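You operate a simulated robot arm through the tools that you are given. There is no shell and no other tool. Be economical: measure what you need, move in short steps, check, and stop when the job is done.

Carry out the task below with a simulated two-armed robot. There is one attempt and no reset: what you move stays moved.

JOB
Wipe up the spill on the table with the dishcloth and put it back.

It is judged by the outcome, as a careful person would: the job done as asked, and still so three seconds after it is handed in. It fails if anything else is knocked over, pushed out of place, dropped, spilled or broken.

ROBOT AND FRAMES
Two 7-joint arms with two-finger parallel grippers on one trunk, on a base that drives. Base frame: it is fixed to the floor where the robot stands at the start and does not move with it; the origin is under the middle of the robot, x ahead of it, y to its left, z up; the surface under the hand at the start is at about z = 750. Units: mm, rad, N and s.
The left shoulder is at the start at [20, 113, 1072], the right one opposite. With the tool pointing down near the work surface each hand reaches from about 240 to 600 mm from the robot's upright axis, wherever it stands, measured 20 degrees to its own side. Payload 1.57 kg a hand.
Tool frame (each hand has its own): the origin (TCP) lies between the finger pads and is the grasp point; the fingertips stand 30 mm ahead of it; z points along the fingers, y is the line along which they close. The gripper opens to 80 mm. The fingers are 17 mm wide and 12 mm thick; the gripper's body (40 by 82 mm) begins 80 mm behind the TCP.
Orientation is told as [roll, pitch, yaw] about the base's x, y, z axes, in that order, counted from this pose: with the fingers straight down and closing along the base's y, the tool's x points along the base's -x, its y along +y and its z along -z.

CONTROLS
- The arms move only by the tool servo_tool. It takes "left_commands", "right_commands" or both (then of equal length, played together; a hand with none holds still); each is a list of rows, each a list of 3 entries, a list of its own where there are three numbers: the shift along the tool's x, y, z in mm, then the turn, a rotation vector about the tool's x, y, z in rad, then the finger opening in mm, from 0 to 80. In form: [[[dx, dy, dz], [rx, ry, rz], claw], ...]. A call has 1 to 8 rows; each row shifts and turns the commanded pose from where the row before left it, along the tool's axes as they then stand. Rows are played at 5 a second. More than 50 mm and 0.15 rad between two rows, or a gripper value outside its range, and nothing of the call is played. A pose out of reach is approached as far as the arm can. The call stops where the force on the tool passes 40 N (or 10 N more than at its start, if that is more) or the arm is blocked; 0.2 s more then pass. Each finger travels about 45 mm/s and halts on what it meets, pressing with about 29 N; the grip force reading is that of the motor and also rises with nothing between the fingers. The clock runs only during rows and for 0.2 s after the last one: add rows that do not move to give the fingers time. The reply holds the time, the measured pose of the TCP, the force on the tool along the base axes, the opening and the grip force, in the units named above and with some noise, with the torque about the TCP (base axes, N m) and any sound that the robot's microphone picked up.
- Cameras (640 x 400 px; columns grow to the right, rows downward): "scene" is now at [101.5, -6.6, 1200.7]; the picture's right is [-0.06, -1.00, 0.00], its down [-0.52, 0.03, -0.85] and it looks along [0.85, -0.05, -0.52] (base axes); focal length 269 px, centre (320, 200). "left" rides on the left gripper at [72, 7, -122] in its tool frame; the picture's right is [-0.09, 1.00, 0.00], its down [-0.84, -0.08, -0.54] and it looks along [-0.54, -0.05, 0.84] (tool axes); focal length 238 px, centre (320, 200). "right" rides on the right gripper at [72, -7, -122] in its tool frame; the picture's right is [0.09, 1.00, 0.00], its down [-0.84, 0.08, -0.54] and it looks along [-0.54, 0.05, 0.84] (tool axes); focal length 238 px, centre (320, 200). There is no depth. A picture from a camera that has moved, and an enlarged one, comes with that camera's place and axes in the base frame and with its lens.
- capture(camera): a new picture of that camera. It takes no simulated time.
- lift_body(by): slides the trunk up (or, below 0, down) by that many mm; the arms and the scene camera ride with it, the base frame stays. It gives what a move gives, with no picture.
- steer(legs): drives the robot by 1 to 6 legs, each [ahead, left, turn to the left] in mm, mm and rad, along the robot's own axes; the way and the turn of a leg run together, so that a leg with both is an arc; at most 1500 mm and 3.142 rad a leg. The arms and the cameras ride along, it lands a little off, and it stops where it bumps. It gives what a move gives.
- pan_tilt(pan, tilt): turns the head with the scene camera to pan (to the left, within 1.396 rad either way) and tilt (down, from -0.506 to 1.204), counted from straight ahead of the robot. It gives what a move gives.
- inspect(camera, box): a new picture of the part [left, top, right, bottom] of that camera's present view, enlarged. It takes no simulated time.
- job_done(): hands the job in; it is judged then, once.

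Work in short steps. Places have to be worked out from the pictures, the camera data and where the tool is seen: move nearer, look again, correct. Check each grasp and each placing, and mend what went wrong. You have 120 turns and 88 pictures in all, those below and enlarged ones among them. Open the grippers and draw the arms clear of the work before you hand the job in, unless the task says otherwise; then end with one line.

The tools are called after ">>>" as a command line: name --argument value ..., lists and objects as JSON in quotes. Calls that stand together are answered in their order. servo_tool: Moves the arms, as the interface text tells. Its arguments: {"type":"object","properties":{"left_commands":{"type":"array"},"right_commands":{"type":"array"}},"required":[]} The other tools are called the same way: lift_body (by) slides the trunk up or down; steer (legs) drives the base; pan_tilt (pan, tilt) turns the head that bears the scene camera; capture (camera) takes a picture; inspect (camera, box) takes an enlarged picture of a part of a camera's view; job_done () hands the job in.

At the start:

```text
clock: 0.0
left_tool_pos: [507.3, 174.0, 944.8]
left_tool_rot: [0.001, 0.0, 0.002]
left_contact_force: [0.0, 0.5, -0.4]
left_moment: [0.01, 0.01, 0.02]
left_opening: 79.9
left_finger_force: 0.1
right_tool_pos: [442.6, -201.6, 993.1]
right_tool_rot: [0.0, 0.0, 0.0]
right_contact_force: [-0.3, 1.1, 0.0]
right_moment: [0.02, 0.01, 0.01]
right_opening: 80.1
right_finger_force: 0.1
trunk travel left (down, up): [-125.0, 445.0]
robot x, y, heading: [-1.4, 1.2, 0.002]
head pan, tilt: [-0.061, 0.55]
```

scene: 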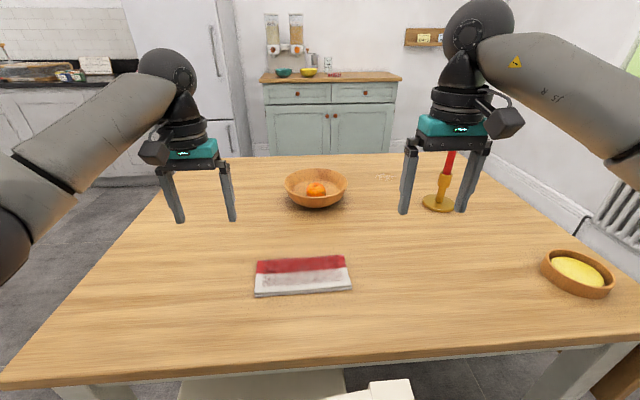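
right: 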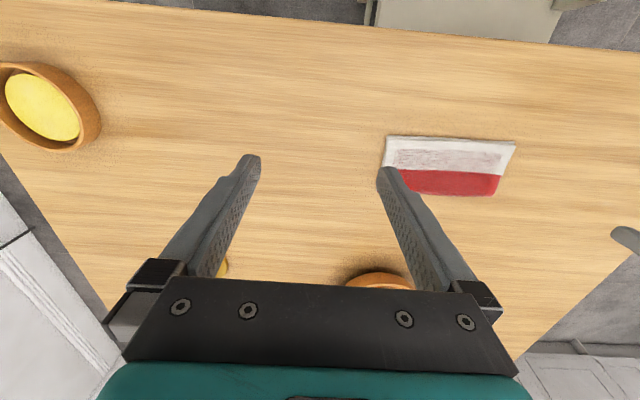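
left: 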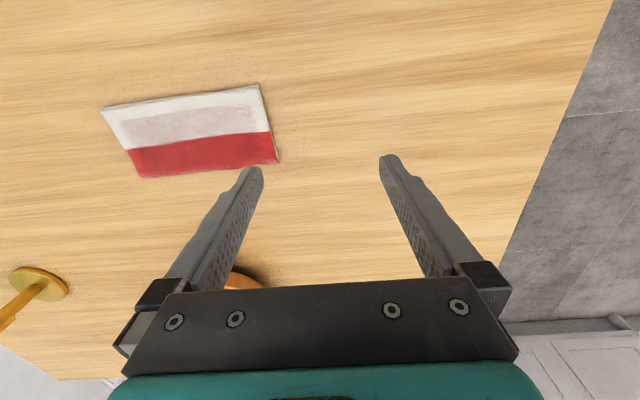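

The red-and-white thing may be the folded dishcloth; I see no spill yet, so I enlarge parts of the view.

>>> inspect --camera "scene" --box '[200, 220, 420, 358]'

>>> inspect --camera "scene" --box '[260, 150, 520, 312]'

>>> inspect --camera "scene" --box '[400, 220, 640, 370]'

```text
2.90 times, centred on (310, 289) of scene
camera zoom: at [101.5, -6.6, 1200.7], right [-0.06, -1.0, 0.0], down [-0.52, 0.03, -0.85], along [0.85, -0.05, -0.52], focal length 779 px, centre (349, -58)
```

zoom: 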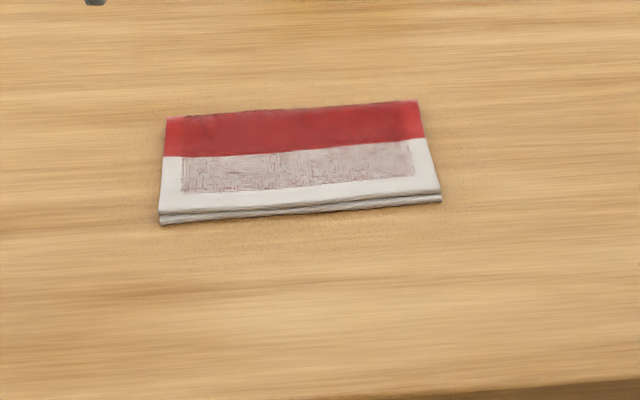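

```text
2.46 times, centred on (390, 231) of scene
camera zoom: at [101.5, -6.6, 1200.7], right [-0.06, -1.0, 0.0], down [-0.52, 0.03, -0.85], along [0.85, -0.05, -0.52], focal length 661 px, centre (148, 124)
```

zoom: 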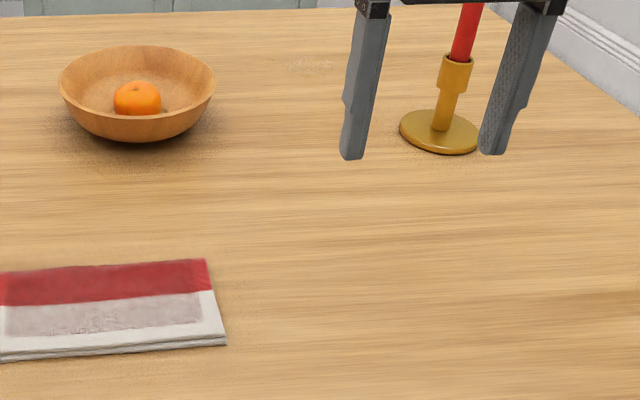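

```text
2.67 times, centred on (520, 295) of scene
camera zoom: at [101.5, -6.6, 1200.7], right [-0.06, -1.0, 0.0], down [-0.52, 0.03, -0.85], along [0.85, -0.05, -0.52], focal length 716 px, centre (-213, -53)
```

zoom: 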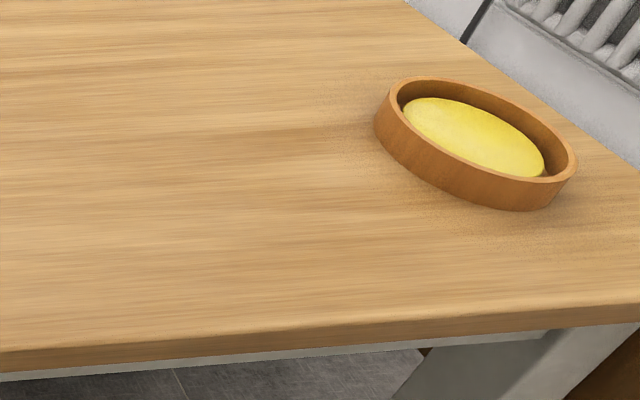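

The folded two-layer item is the cloth; the yellow oval looks like a sponge in a dish. There's a faint mark near scene (386,177); I enlarge it, and look from the side areas.

>>> inspect --camera "scene" --box '[345, 150, 425, 200]'

>>> inspect --camera "scene" --box '[100, 150, 300, 275]'

```text
8.00 times, centred on (385, 175) of scene
camera zoom: at [101.5, -6.6, 1200.7], right [-0.06, -1.0, 0.0], down [-0.52, 0.03, -0.85], along [0.85, -0.05, -0.52], focal length 2149 px, centre (-200, 400)
```

zoom: 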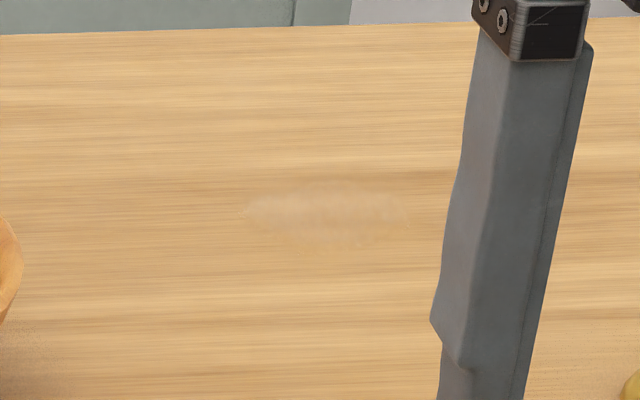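

```text
3.20 times, centred on (200, 212) of scene
camera zoom: at [101.5, -6.6, 1200.7], right [-0.06, -1.0, 0.0], down [-0.52, 0.03, -0.85], along [0.85, -0.05, -0.52], focal length 860 px, centre (704, 160)
```

zoom: 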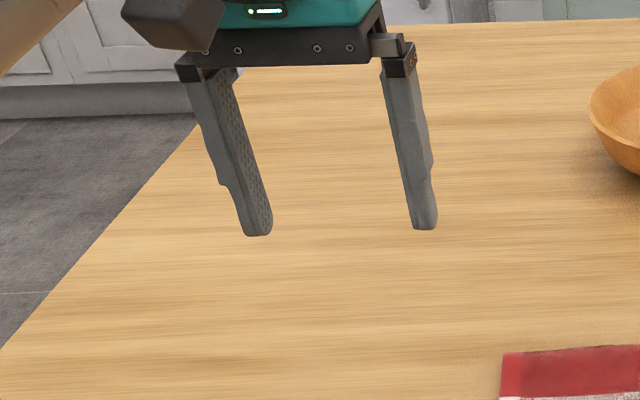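

The spill is a clear puddle around (990, -306), about 70 mm across, with the table spanning x 333..1245 and y -711..495. That's out of reach from here, so I look down and sideways to see the base, the table's underside and the free floor.

>>> pan_tilt --pan 0 --tilt 1.2

>>> capture --camera "scene"

>>> pan_tilt --pan -1.1 --tilt 0.6

>>> capture --camera "scene"

```text
clock: 1.0
left_tool_pos: [507.2, 173.8, 944.2]
left_tool_rot: [0.0, 0.002, 0.002]
left_contact_force: [0.1, 0.0, 0.4]
left_moment: [0.02, 0.02, -0.01]
left_opening: 80.0
left_finger_force: 0.0
right_tool_pos: [442.4, -203.3, 991.9]
right_tool_rot: [0.001, 0.0, 0.001]
right_contact_force: [0.0, -0.6, -0.3]
right_moment: [0.01, 0.02, 0.0]
right_opening: 80.2
right_finger_force: 0.1
trunk travel left (down, up): [-125.0, 445.0]
robot x, y, heading: [0.5, -0.1, -0.004]
head pan, tilt: [0.0, 1.201]
```

```text
79 pictures are left
camera scene: at [67.9, -1.0, 1151.5], right [0.0, -1.0, 0.0], down [-0.93, 0.0, -0.36], along [0.36, 0.0, -0.93], focal length 269 px, centre (320, 200)
```

scene: 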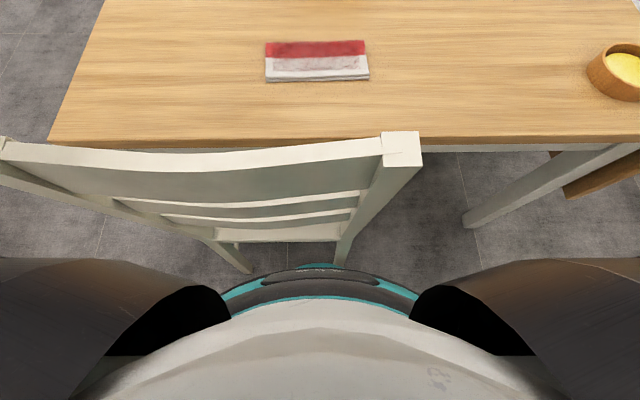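

```text
clock: 2.4
left_tool_pos: [506.5, 174.5, 944.4]
left_tool_rot: [0.001, -0.001, 0.003]
left_contact_force: [-0.3, 0.2, 0.9]
left_moment: [-0.02, 0.01, 0.02]
left_opening: 79.9
left_finger_force: 0.0
right_tool_pos: [442.4, -202.8, 992.9]
right_tool_rot: [-0.001, -0.001, 0.0]
right_contact_force: [0.0, -0.5, -0.6]
right_moment: [0.01, 0.02, -0.01]
right_opening: 79.7
right_finger_force: 0.0
trunk travel left (down, up): [-125.0, 445.0]
robot x, y, heading: [1.0, 0.2, -0.002]
head pan, tilt: [-1.1, 0.6]
```

```text
78 pictures are left
camera scene: at [52.1, -79.7, 1196.1], right [-0.89, -0.45, 0.0], down [-0.26, 0.5, -0.82], along [0.38, -0.73, -0.57], focal length 269 px, centre (320, 200)
```

scene: 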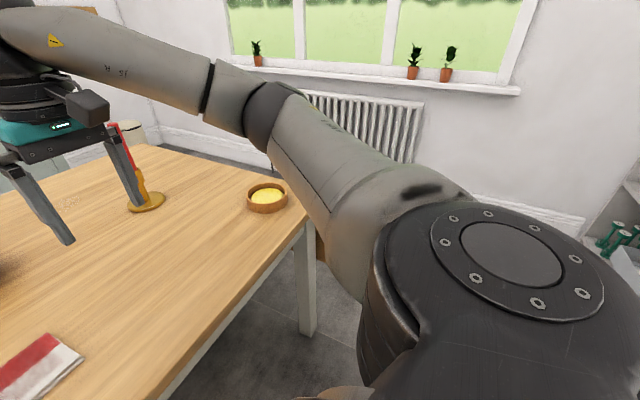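

A chair stands right ahead of me, so I can only reach the spill by driving round to the table's right side (wall about 1.2 m beyond it). First the cloth, at about (523, 8): I move the left hand aside and bring the right hand near it for a close look.

>>> servo_tool --left_commands '[[[0, 40, -30], [0, 0, 0], 80], [[0, 40, -30], [0, 0, 0], 80], [[0, 20, -30], [0, 0, 0], 60], [[0, 0, 0], [0, 0, 0], 40], [[0, 0, 0], [0, 0, 0], 20], [[0, 0, 0], [0, 0, 0], 0]]' --right_commands '[[[0, 0, 0], [0, 0, 0], 80], [[0, 0, 0], [0, 0, 0], 80], [[0, 40, 25], [0, 0, 0], 80], [[0, 45, 25], [0, 0, 0], 80], [[0, 45, 25], [0, 0, 0], 80], [[0, 40, 25], [0, 0, 0], 80]]'

>>> capture --camera "right"

```text
refused: row 4 steps farther than a row can; nothing moved
```

```text
77 pictures are left
camera right: at [369.0, -208.4, 1114.9], right [-0.09, 1.0, 0.0], down [0.84, 0.08, 0.54], along [0.54, 0.05, -0.84], focal length 238 px, centre (320, 200)
```

right: 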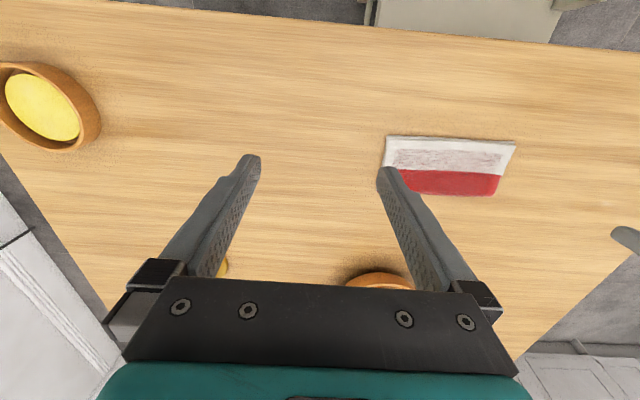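

One row was a bit too long; I shorten the steps and repeat.

>>> servo_tool --left_commands '[[[0, 40, -25], [0, 0, 0], 80], [[0, 40, -25], [0, 0, 0], 80], [[0, 30, -25], [0, 0, 0], 60], [[0, 0, 0], [0, 0, 0], 40], [[0, 0, 0], [0, 0, 0], 20], [[0, 0, 0], [0, 0, 0], 0], [[0, 0, 0], [0, 0, 0], 0]]' --right_commands '[[[0, 0, 0], [0, 0, 0], 80], [[0, 0, 0], [0, 0, 0], 80], [[0, 40, 25], [0, 0, 0], 80], [[0, 43, 25], [0, 0, 0], 80], [[0, 43, 25], [0, 0, 0], 80], [[0, 43, 25], [0, 0, 0], 80], [[0, 40, 25], [0, 0, 0], 80]]'

>>> capture --camera "right"

```text
clock: 4.0
left_tool_pos: [507.2, 284.1, 1018.5]
left_tool_rot: [0.0, -0.001, 0.003]
left_contact_force: [0.2, -0.6, -0.2]
left_moment: [-0.03, 0.01, 0.01]
left_opening: 0.1
left_finger_force: 12.0
right_tool_pos: [440.5, 8.9, 864.7]
right_tool_rot: [0.0, 0.0, 0.0]
right_contact_force: [-0.7, -0.9, -0.1]
right_moment: [0.03, 0.01, 0.02]
right_opening: 80.0
right_finger_force: 0.0
trunk travel left (down, up): [-125.0, 445.0]
robot x, y, heading: [1.0, 1.7, -0.002]
head pan, tilt: [-1.1, 0.6]
```

```text
76 pictures are left
camera right: at [368.1, 2.4, 987.4], right [-0.09, 1.0, 0.0], down [0.84, 0.08, 0.54], along [0.54, 0.05, -0.84], focal length 238 px, centre (320, 200)
```

right: 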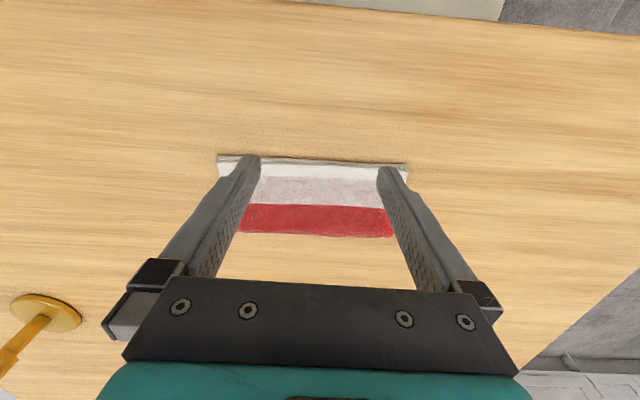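

The cloth's centre is about (518, 5), roughly 205 × 103 mm. I move over its centre and descend with the fingers 60 mm apart for a pinch from above.

>>> servo_tool --right_commands '[[[-40, -2, 0], [0, 0, 0], 70], [[-38, -2, 10], [0, 0, 0], 60], [[0, 0, 30], [0, 0, 0], 60], [[0, 0, 20], [0, 0, 0], 60], [[0, 0, 0], [0, 0, 0], 60]]'

>>> capture --camera "right"

```text
clock: 5.2
left_tool_pos: [508.7, 284.8, 1017.9]
left_tool_rot: [-0.001, 0.001, 0.0]
left_contact_force: [0.8, 0.2, -0.1]
left_moment: [-0.02, 0.01, 0.02]
left_opening: 0.2
left_finger_force: 21.7
right_tool_pos: [518.4, 2.9, 806.1]
right_tool_rot: [-0.001, 0.002, 0.001]
right_contact_force: [-0.2, -0.2, 0.0]
right_moment: [0.0, -0.02, 0.0]
right_opening: 60.0
right_finger_force: 0.1
trunk travel left (down, up): [-125.0, 445.0]
robot x, y, heading: [2.5, -1.1, -0.001]
head pan, tilt: [-1.1, 0.6]
```

```text
75 pictures are left
camera right: at [445.9, -3.6, 929.3], right [-0.09, 1.0, 0.0], down [0.84, 0.08, 0.54], along [0.54, 0.05, -0.84], focal length 238 px, centre (320, 200)
```

right: 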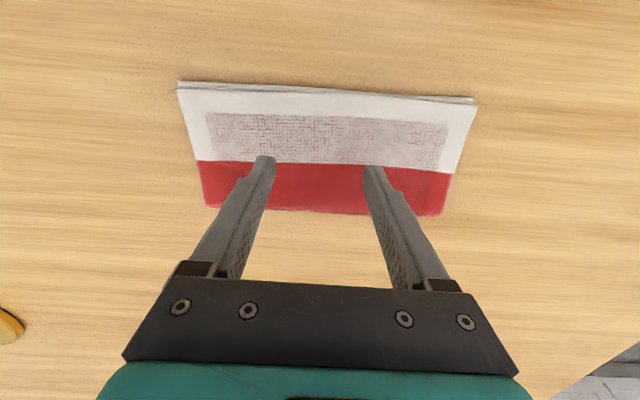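

Position is good; this view is also my reference for putting the cloth back. I descend gently until contact.

>>> servo_tool --right_commands '[[[0, 0, 6], [0, 0, 0], 60], [[0, 0, 4], [0, 0, 0], 60], [[0, 0, 3], [0, 0, 0], 60], [[0, 0, 0], [0, 0, 0], 60]]'

```text
clock: 6.2
left_tool_pos: [507.4, 285.4, 1016.8]
left_tool_rot: [0.001, 0.001, 0.002]
left_contact_force: [0.2, -0.1, -0.9]
left_moment: [0.01, 0.01, 0.01]
left_opening: 0.0
left_finger_force: 21.3
right_tool_pos: [520.4, 2.6, 793.9]
right_tool_rot: [0.0, 0.0, 0.0]
right_contact_force: [-0.3, 0.3, 0.0]
right_moment: [0.01, -0.02, 0.02]
right_opening: 60.1
right_finger_force: 0.1
trunk travel left (down, up): [-125.0, 445.0]
robot x, y, heading: [-0.5, -2.3, 0.001]
head pan, tilt: [-1.1, 0.6]
```

No contact yet with the tips at z≈764; I keep going down in small steps.

>>> servo_tool --right_commands '[[[0, 0, 3], [0, 0, 0], 60], [[0, 0, 3], [0, 0, 0], 60], [[0, 0, 2], [0, 0, 0], 60], [[0, 0, 0], [0, 0, 0], 60]]'

```text
clock: 7.2
left_tool_pos: [508.0, 285.5, 1019.1]
left_tool_rot: [0.0, 0.0, 0.001]
left_contact_force: [0.3, -0.4, 0.1]
left_moment: [-0.01, -0.01, 0.01]
left_opening: 0.0
left_finger_force: 21.6
right_tool_pos: [519.8, 2.5, 786.2]
right_tool_rot: [0.0, -0.003, 0.0]
right_contact_force: [0.4, -0.3, 4.1]
right_moment: [-0.03, 0.0, 0.02]
right_opening: 59.7
right_finger_force: 0.0
trunk travel left (down, up): [-125.0, 445.0]
robot x, y, heading: [-3.3, -0.6, 0.002]
head pan, tilt: [-1.1, 0.6]
```

Contact at tip z≈756, 4 N. I press 2 mm more and close.

>>> servo_tool --right_commands '[[[0, 0, 2], [0, 0, 0], 60], [[0, 0, 0], [0, 0, 0], 45], [[0, 0, 0], [0, 0, 0], 30], [[0, 0, 0], [0, 0, 0], 15], [[0, 0, 0], [0, 0, 0], 0], [[0, 0, 0], [0, 0, 0], 0], [[0, 0, 0], [0, 0, 0], 0]]'

>>> capture --camera "right"

```text
clock: 8.8
left_tool_pos: [506.9, 284.9, 1018.5]
left_tool_rot: [0.001, -0.001, 0.002]
left_contact_force: [0.2, 0.4, 0.1]
left_moment: [0.01, 0.01, 0.0]
left_opening: 0.0
left_finger_force: 20.8
right_tool_pos: [518.9, 4.3, 786.6]
right_tool_rot: [0.0, -0.003, 0.001]
right_contact_force: [0.7, 2.2, 11.9]
right_moment: [0.03, -0.02, -0.01]
right_opening: 9.7
right_finger_force: 28.0
trunk travel left (down, up): [-125.0, 445.0]
robot x, y, heading: [0.4, -1.1, -0.0]
head pan, tilt: [-1.1, 0.6]
```

```text
74 pictures are left
camera right: at [446.5, -2.4, 907.9], right [-0.09, 1.0, 0.0], down [0.84, 0.08, 0.54], along [0.54, 0.05, -0.84], focal length 238 px, centre (320, 200)
```

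right: 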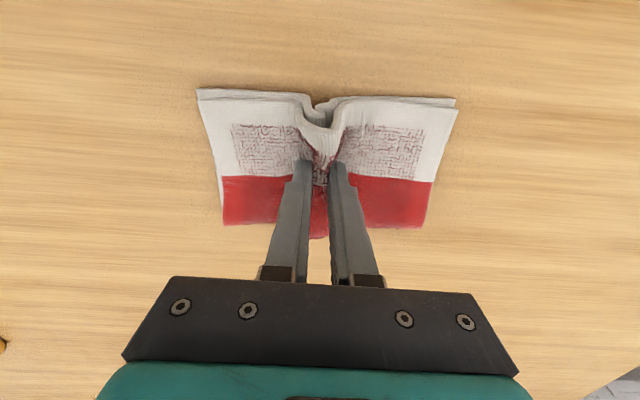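

The cloth is soft and a ridge is pinched, opening 9.7 mm. I lift it and check.

>>> servo_tool --right_commands '[[[0, 0, -15], [0, 0, 0], 0], [[0, 0, -25], [0, 0, 0], 0], [[0, 0, -40], [0, 0, 0], 0], [[0, 0, -40], [0, 0, 0], 0], [[0, 0, -40], [0, 0, 0], 0], [[0, 0, -30], [0, 0, 0], 0]]'

>>> capture --camera "right"

>>> pan_tilt --pan 0 --tilt 0.55

>>> capture --camera "scene"

```text
clock: 10.2
left_tool_pos: [507.2, 284.1, 1018.4]
left_tool_rot: [-0.001, 0.001, 0.001]
left_contact_force: [-0.2, 0.3, 0.0]
left_moment: [0.0, 0.03, 0.0]
left_opening: 0.0
left_finger_force: 21.2
right_tool_pos: [519.0, 3.1, 976.7]
right_tool_rot: [0.0, -0.001, 0.001]
right_contact_force: [-0.4, 0.0, 0.6]
right_moment: [-0.01, -0.01, -0.03]
right_opening: 9.5
right_finger_force: 28.1
trunk travel left (down, up): [-125.0, 445.0]
robot x, y, heading: [1.9, 1.4, -0.002]
head pan, tilt: [-1.1, 0.6]
```

```text
73 pictures are left
camera right: at [447.9, -4.1, 1098.7], right [-0.09, 1.0, 0.0], down [0.84, 0.08, 0.54], along [0.54, 0.05, -0.84], focal length 238 px, centre (320, 200)
```

right: 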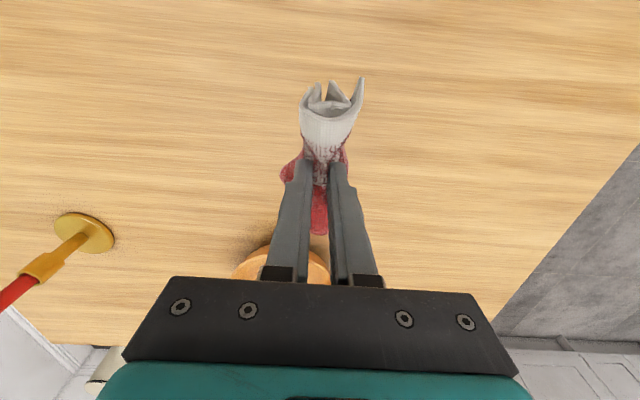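

```text
clock: 11.5
left_tool_pos: [507.6, 284.6, 1017.5]
left_tool_rot: [-0.001, -0.002, 0.002]
left_contact_force: [0.3, 0.1, 0.5]
left_moment: [0.0, 0.01, 0.01]
left_opening: 0.0
left_finger_force: 21.4
right_tool_pos: [521.2, 1.4, 975.5]
right_tool_rot: [0.0, 0.0, -0.001]
right_contact_force: [-0.4, 0.6, 0.8]
right_moment: [-0.02, 0.0, -0.02]
right_opening: 9.4
right_finger_force: 27.6
trunk travel left (down, up): [-125.0, 445.0]
robot x, y, heading: [1.9, 0.5, 0.004]
head pan, tilt: [0.0, 0.55]
```

```text
72 pictures are left
camera scene: at [101.7, -1.1, 1200.6], right [0.0, -1.0, 0.0], down [-0.52, 0.0, -0.85], along [0.85, 0.0, -0.52], focal length 269 px, centre (320, 200)
```

scene: 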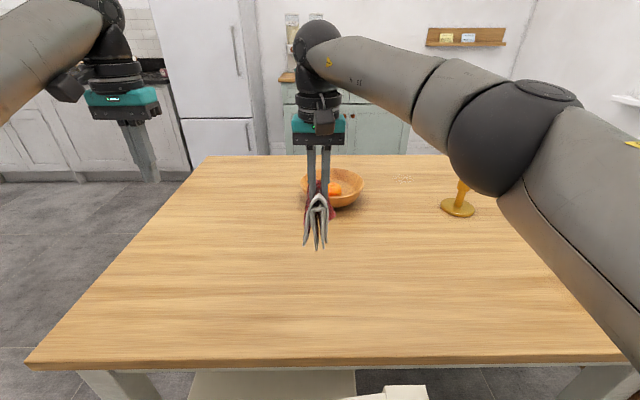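

The cloth is firmly held and hangs below the fingers. I raise the trunk for clearance and look to the right for the driving route.

>>> lift_body --by 200

>>> pan_tilt --pan -1.39 --tilt 0.5

>>> capture --camera "scene"

>>> pan_tilt --pan -0.7 --tilt 0.7

>>> capture --camera "scene"

```text
clock: 13.7
left_tool_pos: [507.0, 286.1, 1219.0]
left_tool_rot: [0.0, 0.001, 0.003]
left_contact_force: [-0.1, 0.7, -1.0]
left_moment: [0.0, -0.01, 0.02]
left_opening: 0.0
left_finger_force: 21.7
right_tool_pos: [520.0, 2.1, 1175.2]
right_tool_rot: [0.001, 0.0, 0.0]
right_contact_force: [-0.2, -1.2, 0.7]
right_moment: [-0.04, 0.0, -0.02]
right_opening: 9.4
right_finger_force: 28.1
trunk travel left (down, up): [-325.0, 245.0]
robot x, y, heading: [-2.9, -0.8, 0.003]
head pan, tilt: [0.0, 0.55]
```

```text
clock: 15.2
left_tool_pos: [507.4, 285.8, 1218.0]
left_tool_rot: [-0.001, 0.0, 0.002]
left_contact_force: [0.5, 0.0, -0.6]
left_moment: [0.0, -0.01, 0.0]
left_opening: 0.0
left_finger_force: 21.0
right_tool_pos: [520.6, 1.5, 1174.7]
right_tool_rot: [-0.001, -0.001, -0.001]
right_contact_force: [0.1, 0.0, -0.3]
right_moment: [0.0, 0.02, -0.03]
right_opening: 9.2
right_finger_force: 27.7
trunk travel left (down, up): [-325.0, 245.0]
robot x, y, heading: [3.1, 3.1, 0.002]
head pan, tilt: [-1.389, 0.499]
```

```text
71 pictures are left
camera scene: at [28.4, -90.5, 1405.2], right [-0.98, -0.18, 0.0], down [-0.09, 0.47, -0.88], along [0.16, -0.86, -0.48], focal length 269 px, centre (320, 200)
```

scene: 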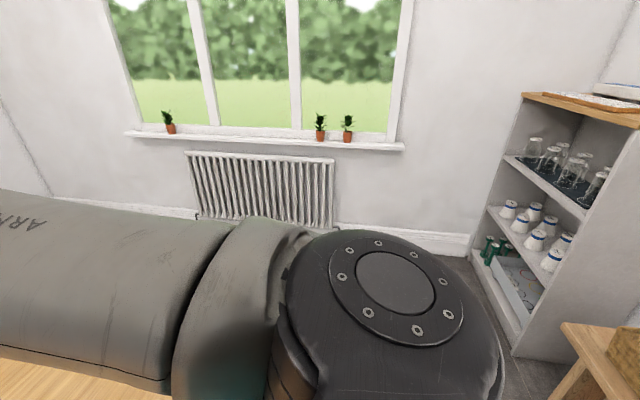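

```text
clock: 16.2
left_tool_pos: [508.1, 284.0, 1219.4]
left_tool_rot: [0.001, 0.0, 0.001]
left_contact_force: [0.4, -0.8, -0.6]
left_moment: [0.0, 0.01, 0.01]
left_opening: 0.0
left_finger_force: 21.6
right_tool_pos: [522.8, 3.0, 1175.2]
right_tool_rot: [0.0, -0.001, 0.0]
right_contact_force: [-0.7, -0.2, 0.4]
right_moment: [0.02, 0.0, -0.03]
right_opening: 9.2
right_finger_force: 27.2
trunk travel left (down, up): [-325.0, 245.0]
robot x, y, heading: [0.2, -1.3, -0.0]
head pan, tilt: [-0.7, 0.7]
```

```text
70 pictures are left
camera scene: at [76.8, -55.8, 1387.5], right [-0.64, -0.76, 0.0], down [-0.49, 0.42, -0.77], along [0.58, -0.49, -0.64], focal length 269 px, centre (320, 200)
```

scene: 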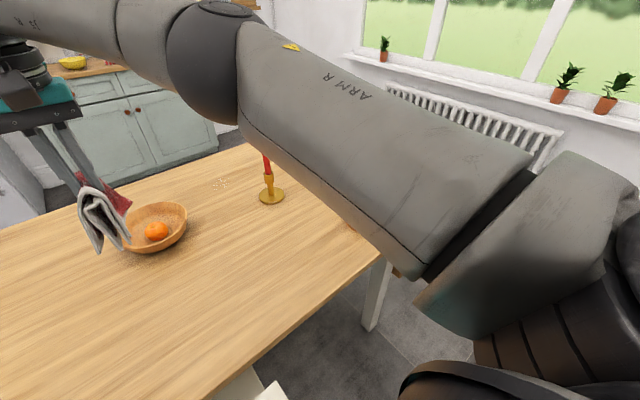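

A wooden thing stands behind-right around (-650, -630) and some brown thing beside the table's right front leg. Hands are well above everything on the table, so I slide right 500 mm and look again.

>>> steer --legs '[[0, -500, 0]]'

>>> pan_tilt --pan -0.5 --tilt 1.1

>>> capture --camera "scene"

>>> pan_tilt --pan -1.3 --tilt 0.9

>>> capture --camera "scene"

```text
clock: 19.2
left_tool_pos: [507.4, -215.4, 1217.6]
left_tool_rot: [-0.001, 0.0, 0.002]
left_contact_force: [0.3, 0.5, 0.5]
left_moment: [0.01, -0.03, 0.03]
left_opening: 0.1
left_finger_force: 21.2
right_tool_pos: [520.8, -499.1, 1175.7]
right_tool_rot: [0.0, 0.0, -0.001]
right_contact_force: [0.2, -0.3, 0.6]
right_moment: [0.0, 0.03, -0.04]
right_opening: 9.2
right_finger_force: 27.4
trunk travel left (down, up): [-325.0, 245.0]
robot x, y, heading: [-3.3, -503.1, -0.002]
head pan, tilt: [-0.7, 0.7]
```

```text
clock: 20.1
left_tool_pos: [508.1, -215.4, 1218.5]
left_tool_rot: [-0.001, 0.0, 0.003]
left_contact_force: [0.5, 0.6, 0.5]
left_moment: [-0.05, -0.04, -0.01]
left_opening: 0.3
left_finger_force: 21.1
right_tool_pos: [520.5, -498.1, 1174.8]
right_tool_rot: [0.0, 0.001, 0.0]
right_contact_force: [-0.7, -1.0, 0.4]
right_moment: [-0.01, 0.02, 0.01]
right_opening: 9.4
right_finger_force: 27.4
trunk travel left (down, up): [-325.0, 245.0]
robot x, y, heading: [1.4, -499.7, -0.003]
head pan, tilt: [-0.499, 1.1]
```

```text
69 pictures are left
camera scene: at [67.5, -531.9, 1357.5], right [-0.48, -0.88, 0.0], down [-0.78, 0.43, -0.45], along [0.4, -0.22, -0.89], focal length 269 px, centre (320, 200)
```

scene: 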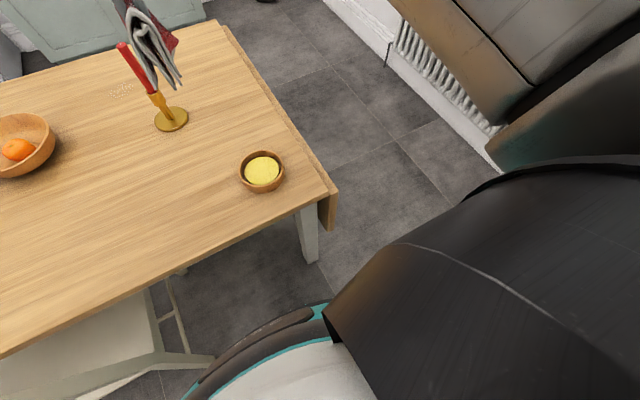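

```text
clock: 21.2
left_tool_pos: [508.4, -216.0, 1218.5]
left_tool_rot: [0.0, 0.001, 0.003]
left_contact_force: [-0.2, 0.0, 0.0]
left_moment: [0.06, 0.0, -0.05]
left_opening: 0.0
left_finger_force: 21.3
right_tool_pos: [521.4, -497.5, 1175.6]
right_tool_rot: [-0.002, 0.0, -0.001]
right_contact_force: [-0.3, 0.6, -0.4]
right_moment: [-0.04, 0.03, -0.04]
right_opening: 9.4
right_finger_force: 28.0
trunk travel left (down, up): [-325.0, 245.0]
robot x, y, heading: [-1.7, -497.9, 0.002]
head pan, tilt: [-1.3, 0.901]
```

```text
68 pictures are left
camera scene: at [32.4, -574.3, 1371.3], right [-0.96, -0.27, 0.0], down [-0.21, 0.76, -0.62], along [0.17, -0.6, -0.78], focal length 269 px, centre (320, 200)
```

scene: 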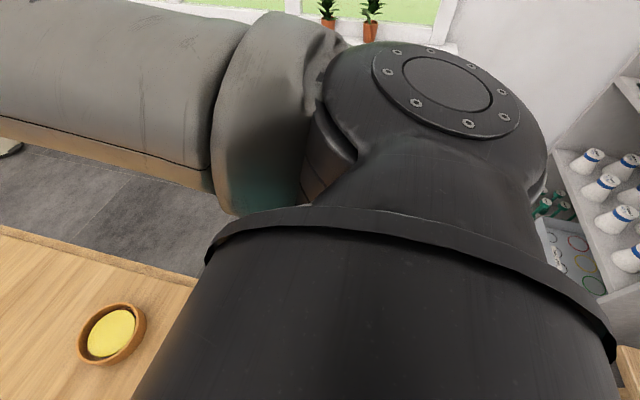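

The brown piece is just the table's hanging leaf; the floor to the right is clear, and there's lots of room beyond the table's far side. From the far side the spill is only ~255 mm from the edge, so I'll go there: slide right, then forward in part, and look.

>>> steer --legs '[[0, -650, 0], [800, 0, 0]]'

>>> pan_tilt --pan 0.4 --tilt 0.7

>>> capture --camera "scene"

```text
clock: 28.7
left_tool_pos: [1297.0, -874.2, 1217.0]
left_tool_rot: [0.0, -0.001, 0.001]
left_contact_force: [0.1, -0.9, -0.4]
left_moment: [-0.01, 0.02, -0.02]
left_opening: 0.0
left_finger_force: 21.0
right_tool_pos: [1310.4, -1157.5, 1174.7]
right_tool_rot: [0.0, 0.0, -0.002]
right_contact_force: [0.3, -0.1, -0.8]
right_moment: [0.0, 0.05, -0.02]
right_opening: 9.4
right_finger_force: 27.4
trunk travel left (down, up): [-325.0, 245.0]
robot x, y, heading: [789.3, -1159.8, 0.001]
head pan, tilt: [-1.3, 0.901]
```

```text
clock: 30.4
left_tool_pos: [1297.8, -874.8, 1217.6]
left_tool_rot: [0.0, 0.001, 0.0]
left_contact_force: [-0.2, -0.4, 0.1]
left_moment: [0.01, 0.0, 0.0]
left_opening: 0.2
left_finger_force: 21.0
right_tool_pos: [1310.6, -1157.4, 1177.1]
right_tool_rot: [0.001, 0.0, -0.001]
right_contact_force: [0.4, -0.3, -0.6]
right_moment: [-0.02, 0.04, -0.01]
right_opening: 9.3
right_finger_force: 27.7
trunk travel left (down, up): [-325.0, 245.0]
robot x, y, heading: [791.9, -1161.4, -0.002]
head pan, tilt: [0.4, 0.7]
```

```text
67 pictures are left
camera scene: at [879.5, -1126.7, 1387.5], right [0.39, -0.92, 0.0], down [-0.59, -0.25, -0.76], along [0.71, 0.3, -0.64], focal length 269 px, centre (320, 200)
```

scene: 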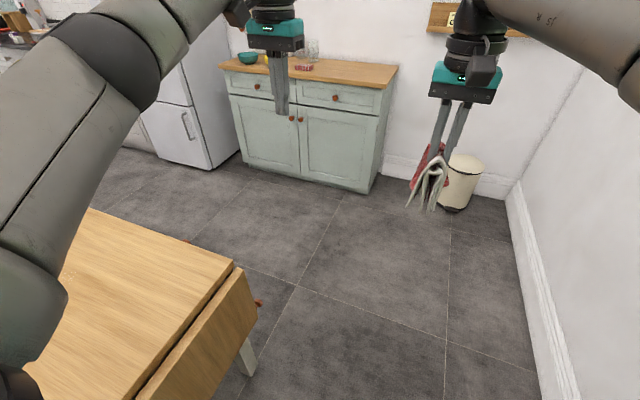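

Far edge of the table is at x≈1232 and the aisle beyond is free, with some small orange items just past the edge to check. I drive ahead to x≈1560, turn left 90° and look.

>>> steer --legs '[[780, 0, 0], [0, 0, 1.571]]'

>>> pan_tilt --pan 0.5 --tilt 0.7

>>> capture --camera "scene"

```text
clock: 38.5
left_tool_pos: [1298.6, -653.7, 1218.0]
left_tool_rot: [0.001, 0.0, 1.565]
left_contact_force: [0.4, 0.3, 0.3]
left_moment: [-0.04, 0.02, 0.0]
left_opening: 0.0
left_finger_force: 21.3
right_tool_pos: [1581.7, -642.6, 1176.5]
right_tool_rot: [0.0, -0.001, 1.563]
right_contact_force: [-0.4, 0.1, -0.7]
right_moment: [0.0, -0.01, -0.15]
right_opening: 8.7
right_finger_force: 27.0
trunk travel left (down, up): [-325.0, 245.0]
robot x, y, heading: [1579.6, -1160.8, 1.567]
head pan, tilt: [0.4, 0.7]
```

```text
clock: 39.2
left_tool_pos: [1297.5, -652.0, 1218.9]
left_tool_rot: [0.0, -0.001, 1.566]
left_contact_force: [0.1, -0.1, -0.2]
left_moment: [0.01, 0.0, 0.01]
left_opening: 0.0
left_finger_force: 21.5
right_tool_pos: [1582.0, -640.9, 1175.5]
right_tool_rot: [-0.001, 0.0, 1.564]
right_contact_force: [-0.2, 0.7, 0.0]
right_moment: [-0.01, 0.06, -0.2]
right_opening: 8.6
right_finger_force: 27.4
trunk travel left (down, up): [-325.0, 245.0]
robot x, y, heading: [1578.6, -1161.0, 1.559]
head pan, tilt: [0.499, 0.7]
```

```text
66 pictures are left
camera scene: at [1541.5, -1078.5, 1387.5], right [0.88, 0.47, 0.0], down [0.3, -0.57, -0.76], along [-0.36, 0.67, -0.64], focal length 269 px, centre (320, 200)
```

scene: 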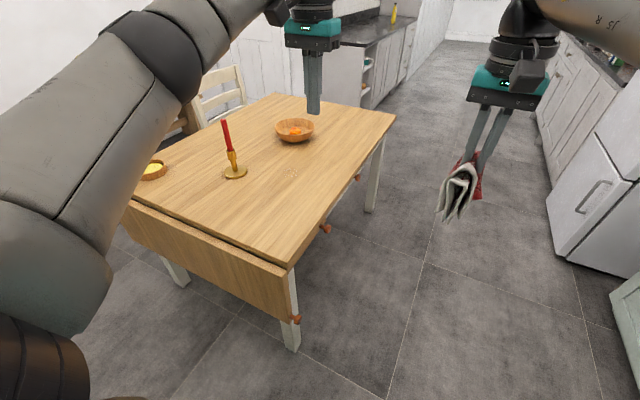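

The orange things are knobs on the table; the far side is clear. I turn another 90° and slide right (toward +y) to stand opposite the spill.

>>> steer --legs '[[0, 0, 1.575], [0, -725, 0]]'

>>> pan_tilt --pan -0.1 --tilt 0.85

>>> capture --camera "scene"

```text
clock: 47.0
left_tool_pos: [1071.4, -711.1, 1218.1]
left_tool_rot: [-0.001, 0.002, -3.123]
left_contact_force: [-0.2, 0.3, -0.1]
left_moment: [-0.04, 0.01, 0.0]
left_opening: 0.2
left_finger_force: 21.4
right_tool_pos: [1053.8, -427.9, 1175.5]
right_tool_rot: [0.001, -0.001, -3.126]
right_contact_force: [0.1, 0.9, -0.4]
right_moment: [-0.02, -0.03, -0.18]
right_opening: 8.6
right_finger_force: 27.5
trunk travel left (down, up): [-325.0, 245.0]
robot x, y, heading: [1574.1, -419.5, -3.125]
head pan, tilt: [0.499, 0.7]
```

```text
clock: 48.0
left_tool_pos: [1070.8, -710.6, 1218.8]
left_tool_rot: [0.0, -0.001, -3.125]
left_contact_force: [-0.8, 0.8, 0.6]
left_moment: [0.04, 0.03, -0.03]
left_opening: 0.0
left_finger_force: 21.3
right_tool_pos: [1052.6, -428.5, 1176.2]
right_tool_rot: [-0.001, 0.001, -3.126]
right_contact_force: [0.3, -0.3, -0.3]
right_moment: [-0.01, 0.0, -0.19]
right_opening: 8.5
right_finger_force: 26.9
trunk travel left (down, up): [-325.0, 245.0]
robot x, y, heading: [1573.0, -414.0, -3.127]
head pan, tilt: [-0.099, 0.85]
```

```text
65 pictures are left
camera scene: at [1488.3, -412.3, 1375.2], right [0.08, 1.0, 0.0], down [0.75, -0.06, -0.66], along [-0.66, 0.05, -0.75], focal length 269 px, centre (320, 200)
```

scene: 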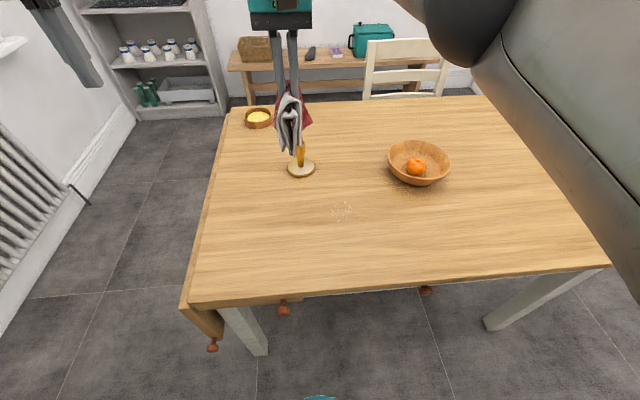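

>>> inspect --camera "scene" --box '[300, 187, 380, 237]'

```text
8.00 times, centred on (340, 212) of scene
camera zoom: at [1488.3, -412.3, 1375.2], right [0.08, 1.0, 0.0], down [0.75, -0.06, -0.66], along [-0.66, 0.05, -0.75], focal length 2149 px, centre (160, 104)
```

zoom: 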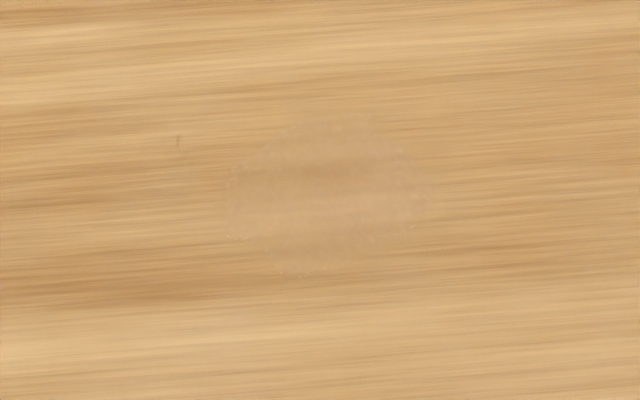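

The spill is a 77 mm disc centred at about (988, -311); candle stand at (797, -428) and the bowl at (~835, -35) leave room. I drive 70 mm ahead and lower the trunk back.

>>> steer --legs '[[70, 0, 0]]'

>>> servo_tool --right_commands '[[[0, -40, 0], [0, 0, 0], 0], [[0, -40, 0], [0, 0, 0], 0], [[0, -37, 0], [0, 0, 0], 0], [[0, 0, 0], [0, 0, 0], 0]]'

>>> lift_body --by -200

>>> capture --camera "right"

>>> capture --camera "scene"

```text
clock: 49.1
left_tool_pos: [1001.3, -713.4, 1217.7]
left_tool_rot: [0.001, 0.002, -3.124]
left_contact_force: [-0.6, -0.6, -0.3]
left_moment: [0.05, -0.02, 0.01]
left_opening: 0.0
left_finger_force: 21.4
right_tool_pos: [984.4, -430.1, 1176.3]
right_tool_rot: [0.0, 0.0, -3.124]
right_contact_force: [-0.4, 0.0, -0.4]
right_moment: [0.04, -0.02, -0.17]
right_opening: 8.6
right_finger_force: 27.2
trunk travel left (down, up): [-325.0, 245.0]
robot x, y, heading: [1506.6, -418.9, -3.125]
head pan, tilt: [-0.099, 0.85]
```

```text
clock: 50.1
left_tool_pos: [1002.6, -713.2, 1218.7]
left_tool_rot: [0.001, 0.001, -3.123]
left_contact_force: [-1.0, -0.3, -0.3]
left_moment: [0.02, -0.03, 0.01]
left_opening: 0.0
left_finger_force: 21.2
right_tool_pos: [980.2, -311.4, 1174.6]
right_tool_rot: [-0.002, 0.0, -3.125]
right_contact_force: [0.3, -0.8, -0.1]
right_moment: [-0.02, -0.02, -0.17]
right_opening: 8.1
right_finger_force: 27.4
trunk travel left (down, up): [-325.0, 245.0]
robot x, y, heading: [1505.6, -419.8, -3.125]
head pan, tilt: [-0.099, 0.85]
```

```text
clock: 52.2
left_tool_pos: [1002.5, -712.8, 1017.9]
left_tool_rot: [0.001, 0.0, -3.123]
left_contact_force: [-0.2, -0.4, 0.1]
left_moment: [0.01, -0.01, 0.01]
left_opening: 0.0
left_finger_force: 21.2
right_tool_pos: [980.6, -311.2, 975.5]
right_tool_rot: [0.0, -0.001, -3.123]
right_contact_force: [0.6, 0.0, -0.6]
right_moment: [-0.03, 0.0, -0.17]
right_opening: 8.6
right_finger_force: 26.9
trunk travel left (down, up): [-125.0, 445.0]
robot x, y, heading: [1505.6, -422.1, -3.122]
head pan, tilt: [-0.099, 0.85]
```

```text
63 pictures are left
camera right: at [1051.8, -303.4, 1097.9], right [0.11, -0.99, 0.0], down [-0.84, -0.09, 0.54], along [-0.54, -0.06, -0.84], focal length 238 px, centre (320, 200)
```

right: 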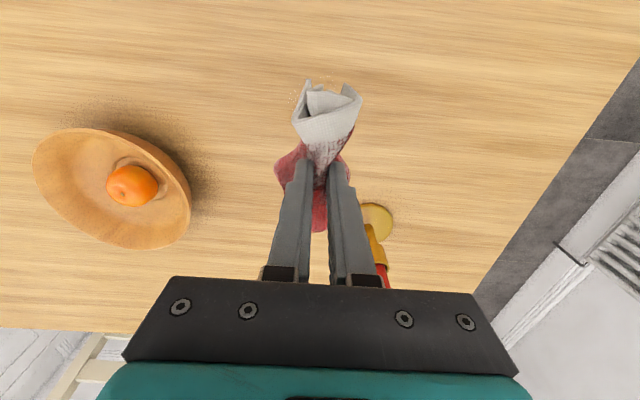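

```text
62 pictures are left
camera scene: at [1419.2, -413.4, 1175.3], right [0.08, 1.0, 0.0], down [0.75, -0.06, -0.66], along [-0.66, 0.05, -0.75], focal length 269 px, centre (320, 200)
```

scene: 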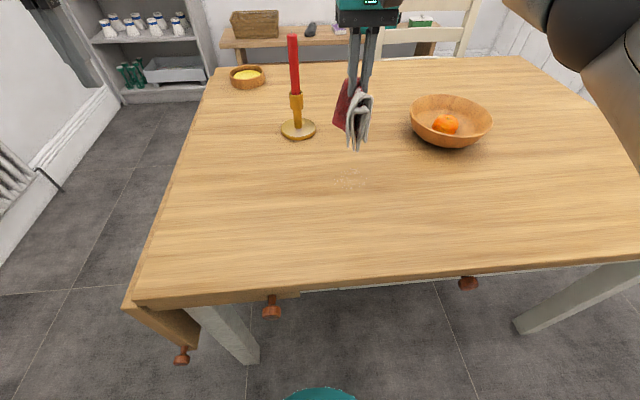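

All clear. I lower the bunched cloth straight onto the spill.

>>> servo_tool --right_commands '[[[-7, 0, 40], [0, 0, 0], 0], [[0, 0, 40], [0, 0, 0], 0], [[0, 0, 40], [0, 0, 0], 0], [[0, 0, 30], [0, 0, 0], 0], [[0, 0, 15], [0, 0, 0], 0], [[0, 0, 8], [0, 0, 0], 0], [[0, 0, 0], [0, 0, 0], 0]]'

>>> capture --camera "right"

>>> inspect --camera "scene" --box '[260, 80, 460, 205]'

```text
clock: 53.8
left_tool_pos: [1002.3, -711.7, 1017.9]
left_tool_rot: [0.0, 0.001, -3.126]
left_contact_force: [1.0, -0.3, 0.0]
left_moment: [-0.02, 0.07, 0.03]
left_opening: 0.2
left_finger_force: 21.0
right_tool_pos: [972.9, -312.9, 800.6]
right_tool_rot: [-0.001, 0.0, -3.123]
right_contact_force: [-0.1, -0.3, 0.9]
right_moment: [-0.05, -0.01, -0.18]
right_opening: 8.3
right_finger_force: 26.8
trunk travel left (down, up): [-125.0, 445.0]
robot x, y, heading: [1504.4, -421.4, -3.126]
head pan, tilt: [-0.099, 0.85]
```

```text
61 pictures are left
camera right: at [1045.1, -304.8, 923.6], right [0.11, -0.99, 0.0], down [-0.84, -0.09, 0.54], along [-0.54, -0.06, -0.84], focal length 238 px, centre (320, 200)
```

right: 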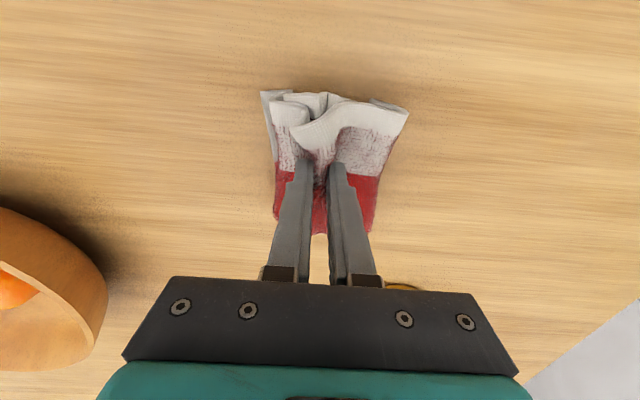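

```text
3.20 times, centred on (360, 142) of scene
camera zoom: at [1419.2, -413.5, 1175.2], right [0.08, 1.0, 0.0], down [0.75, -0.06, -0.66], along [-0.66, 0.05, -0.75], focal length 860 px, centre (192, 384)
```

zoom: 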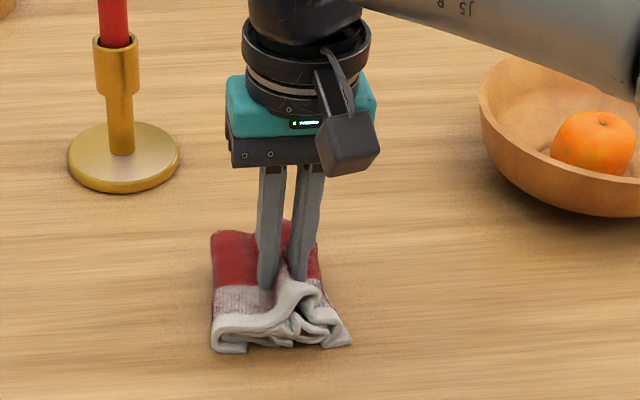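

The cloth has landed and splayed over the spill. I press down in small steps to feel contact.

>>> servo_tool --right_commands '[[[12, 0, 4], [0, 0, 0], 0], [[0, 0, 4], [0, 0, 0], 0], [[0, 0, 4], [0, 0, 0], 0], [[0, 0, 0], [0, 0, 0], 0]]'

```text
clock: 54.8
left_tool_pos: [1003.8, -712.7, 1018.7]
left_tool_rot: [-0.001, 0.001, -3.124]
left_contact_force: [-0.5, 0.4, -0.8]
left_moment: [0.01, -0.02, 0.02]
left_opening: 0.0
left_finger_force: 21.6
right_tool_pos: [987.1, -312.3, 792.2]
right_tool_rot: [-0.001, -0.005, -3.125]
right_contact_force: [0.2, 1.6, 17.9]
right_moment: [0.06, -0.01, -0.11]
right_opening: 8.3
right_finger_force: 26.6
trunk travel left (down, up): [-125.0, 445.0]
robot x, y, heading: [1504.6, -418.0, -3.127]
head pan, tilt: [-0.099, 0.85]
```

Pressing with 18 N. I ease slightly and rub back and forth along y with offsets in x.

>>> servo_tool --right_commands '[[[0, 20, -1.5], [0, 0, 0], 0], [[0, 20, 0], [0, 0, 0], 0], [[0, -30, 0], [0, 0, 0], 0], [[0, -30, 0], [0, 0, 0], 0], [[0, -20, 0], [0, 0, 0], 0], [[20, 20, 0], [0, 0, 0], 0], [[0, 20, 0], [0, 0, 0], 0], [[0, 0, 0], [0, 0, 0], 0]]'

>>> servo_tool --right_commands '[[[0, 20, 0], [0, 0, 0], 0], [[0, 20, 0], [0, 0, 0], 0], [[-20, -20, 0], [0, 0, 0], 0], [[-20, -20, 0], [0, 0, 0], 0], [[0, -30, 0], [0, 0, 0], 0], [[0, 30, 0], [0, 0, 0], 0], [[0, 35, 0], [0, 0, 0], 0], [[0, 0, 0], [0, 0, 0], 0]]'

>>> capture --camera "right"

>>> inspect --camera "scene" --box '[260, 80, 460, 205]'

```text
clock: 56.6
left_tool_pos: [1002.2, -711.7, 1018.9]
left_tool_rot: [-0.001, 0.002, -3.125]
left_contact_force: [0.0, 0.3, -0.5]
left_moment: [0.02, 0.02, -0.01]
left_opening: 0.0
left_finger_force: 21.2
right_tool_pos: [1009.3, -310.9, 792.2]
right_tool_rot: [-0.001, 0.001, -3.125]
right_contact_force: [0.4, 3.8, 8.4]
right_moment: [0.12, -0.03, -0.13]
right_opening: 8.5
right_finger_force: 27.1
trunk travel left (down, up): [-125.0, 445.0]
robot x, y, heading: [1500.3, -418.0, -3.124]
head pan, tilt: [-0.099, 0.85]
```

```text
clock: 58.4
left_tool_pos: [1002.7, -710.4, 1018.0]
left_tool_rot: [0.0, -0.002, -3.125]
left_contact_force: [0.0, -0.2, 0.1]
left_moment: [0.02, 0.0, -0.01]
left_opening: 0.1
left_finger_force: 21.5
right_tool_pos: [968.4, -345.3, 791.8]
right_tool_rot: [0.001, -0.003, -3.124]
right_contact_force: [0.1, 4.3, 9.0]
right_moment: [0.13, 0.0, -0.14]
right_opening: 8.6
right_finger_force: 27.2
trunk travel left (down, up): [-125.0, 445.0]
robot x, y, heading: [1506.8, -420.6, -3.126]
head pan, tilt: [-0.099, 0.85]
```

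```text
59 pictures are left
camera right: at [1039.4, -336.5, 914.3], right [0.11, -0.99, 0.0], down [-0.83, -0.09, 0.54], along [-0.54, -0.06, -0.84], focal length 238 px, centre (320, 200)
```

right: 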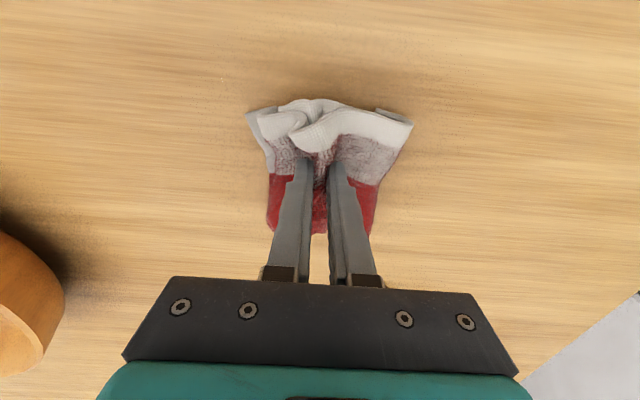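

```text
3.20 times, centred on (360, 142) of scene
camera zoom: at [1419.8, -413.2, 1175.3], right [0.08, 1.0, 0.0], down [0.75, -0.06, -0.66], along [-0.66, 0.05, -0.75], focal length 860 px, centre (192, 384)
```

zoom: 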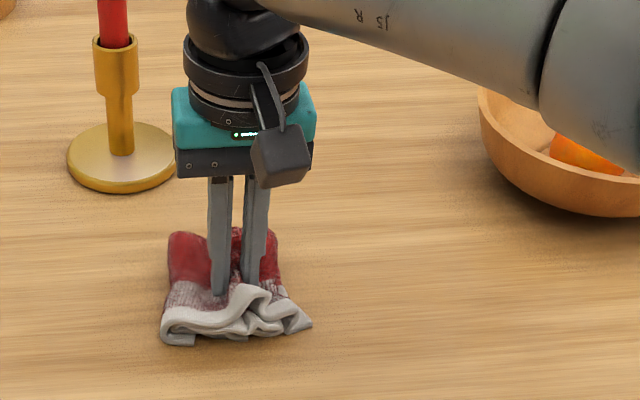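

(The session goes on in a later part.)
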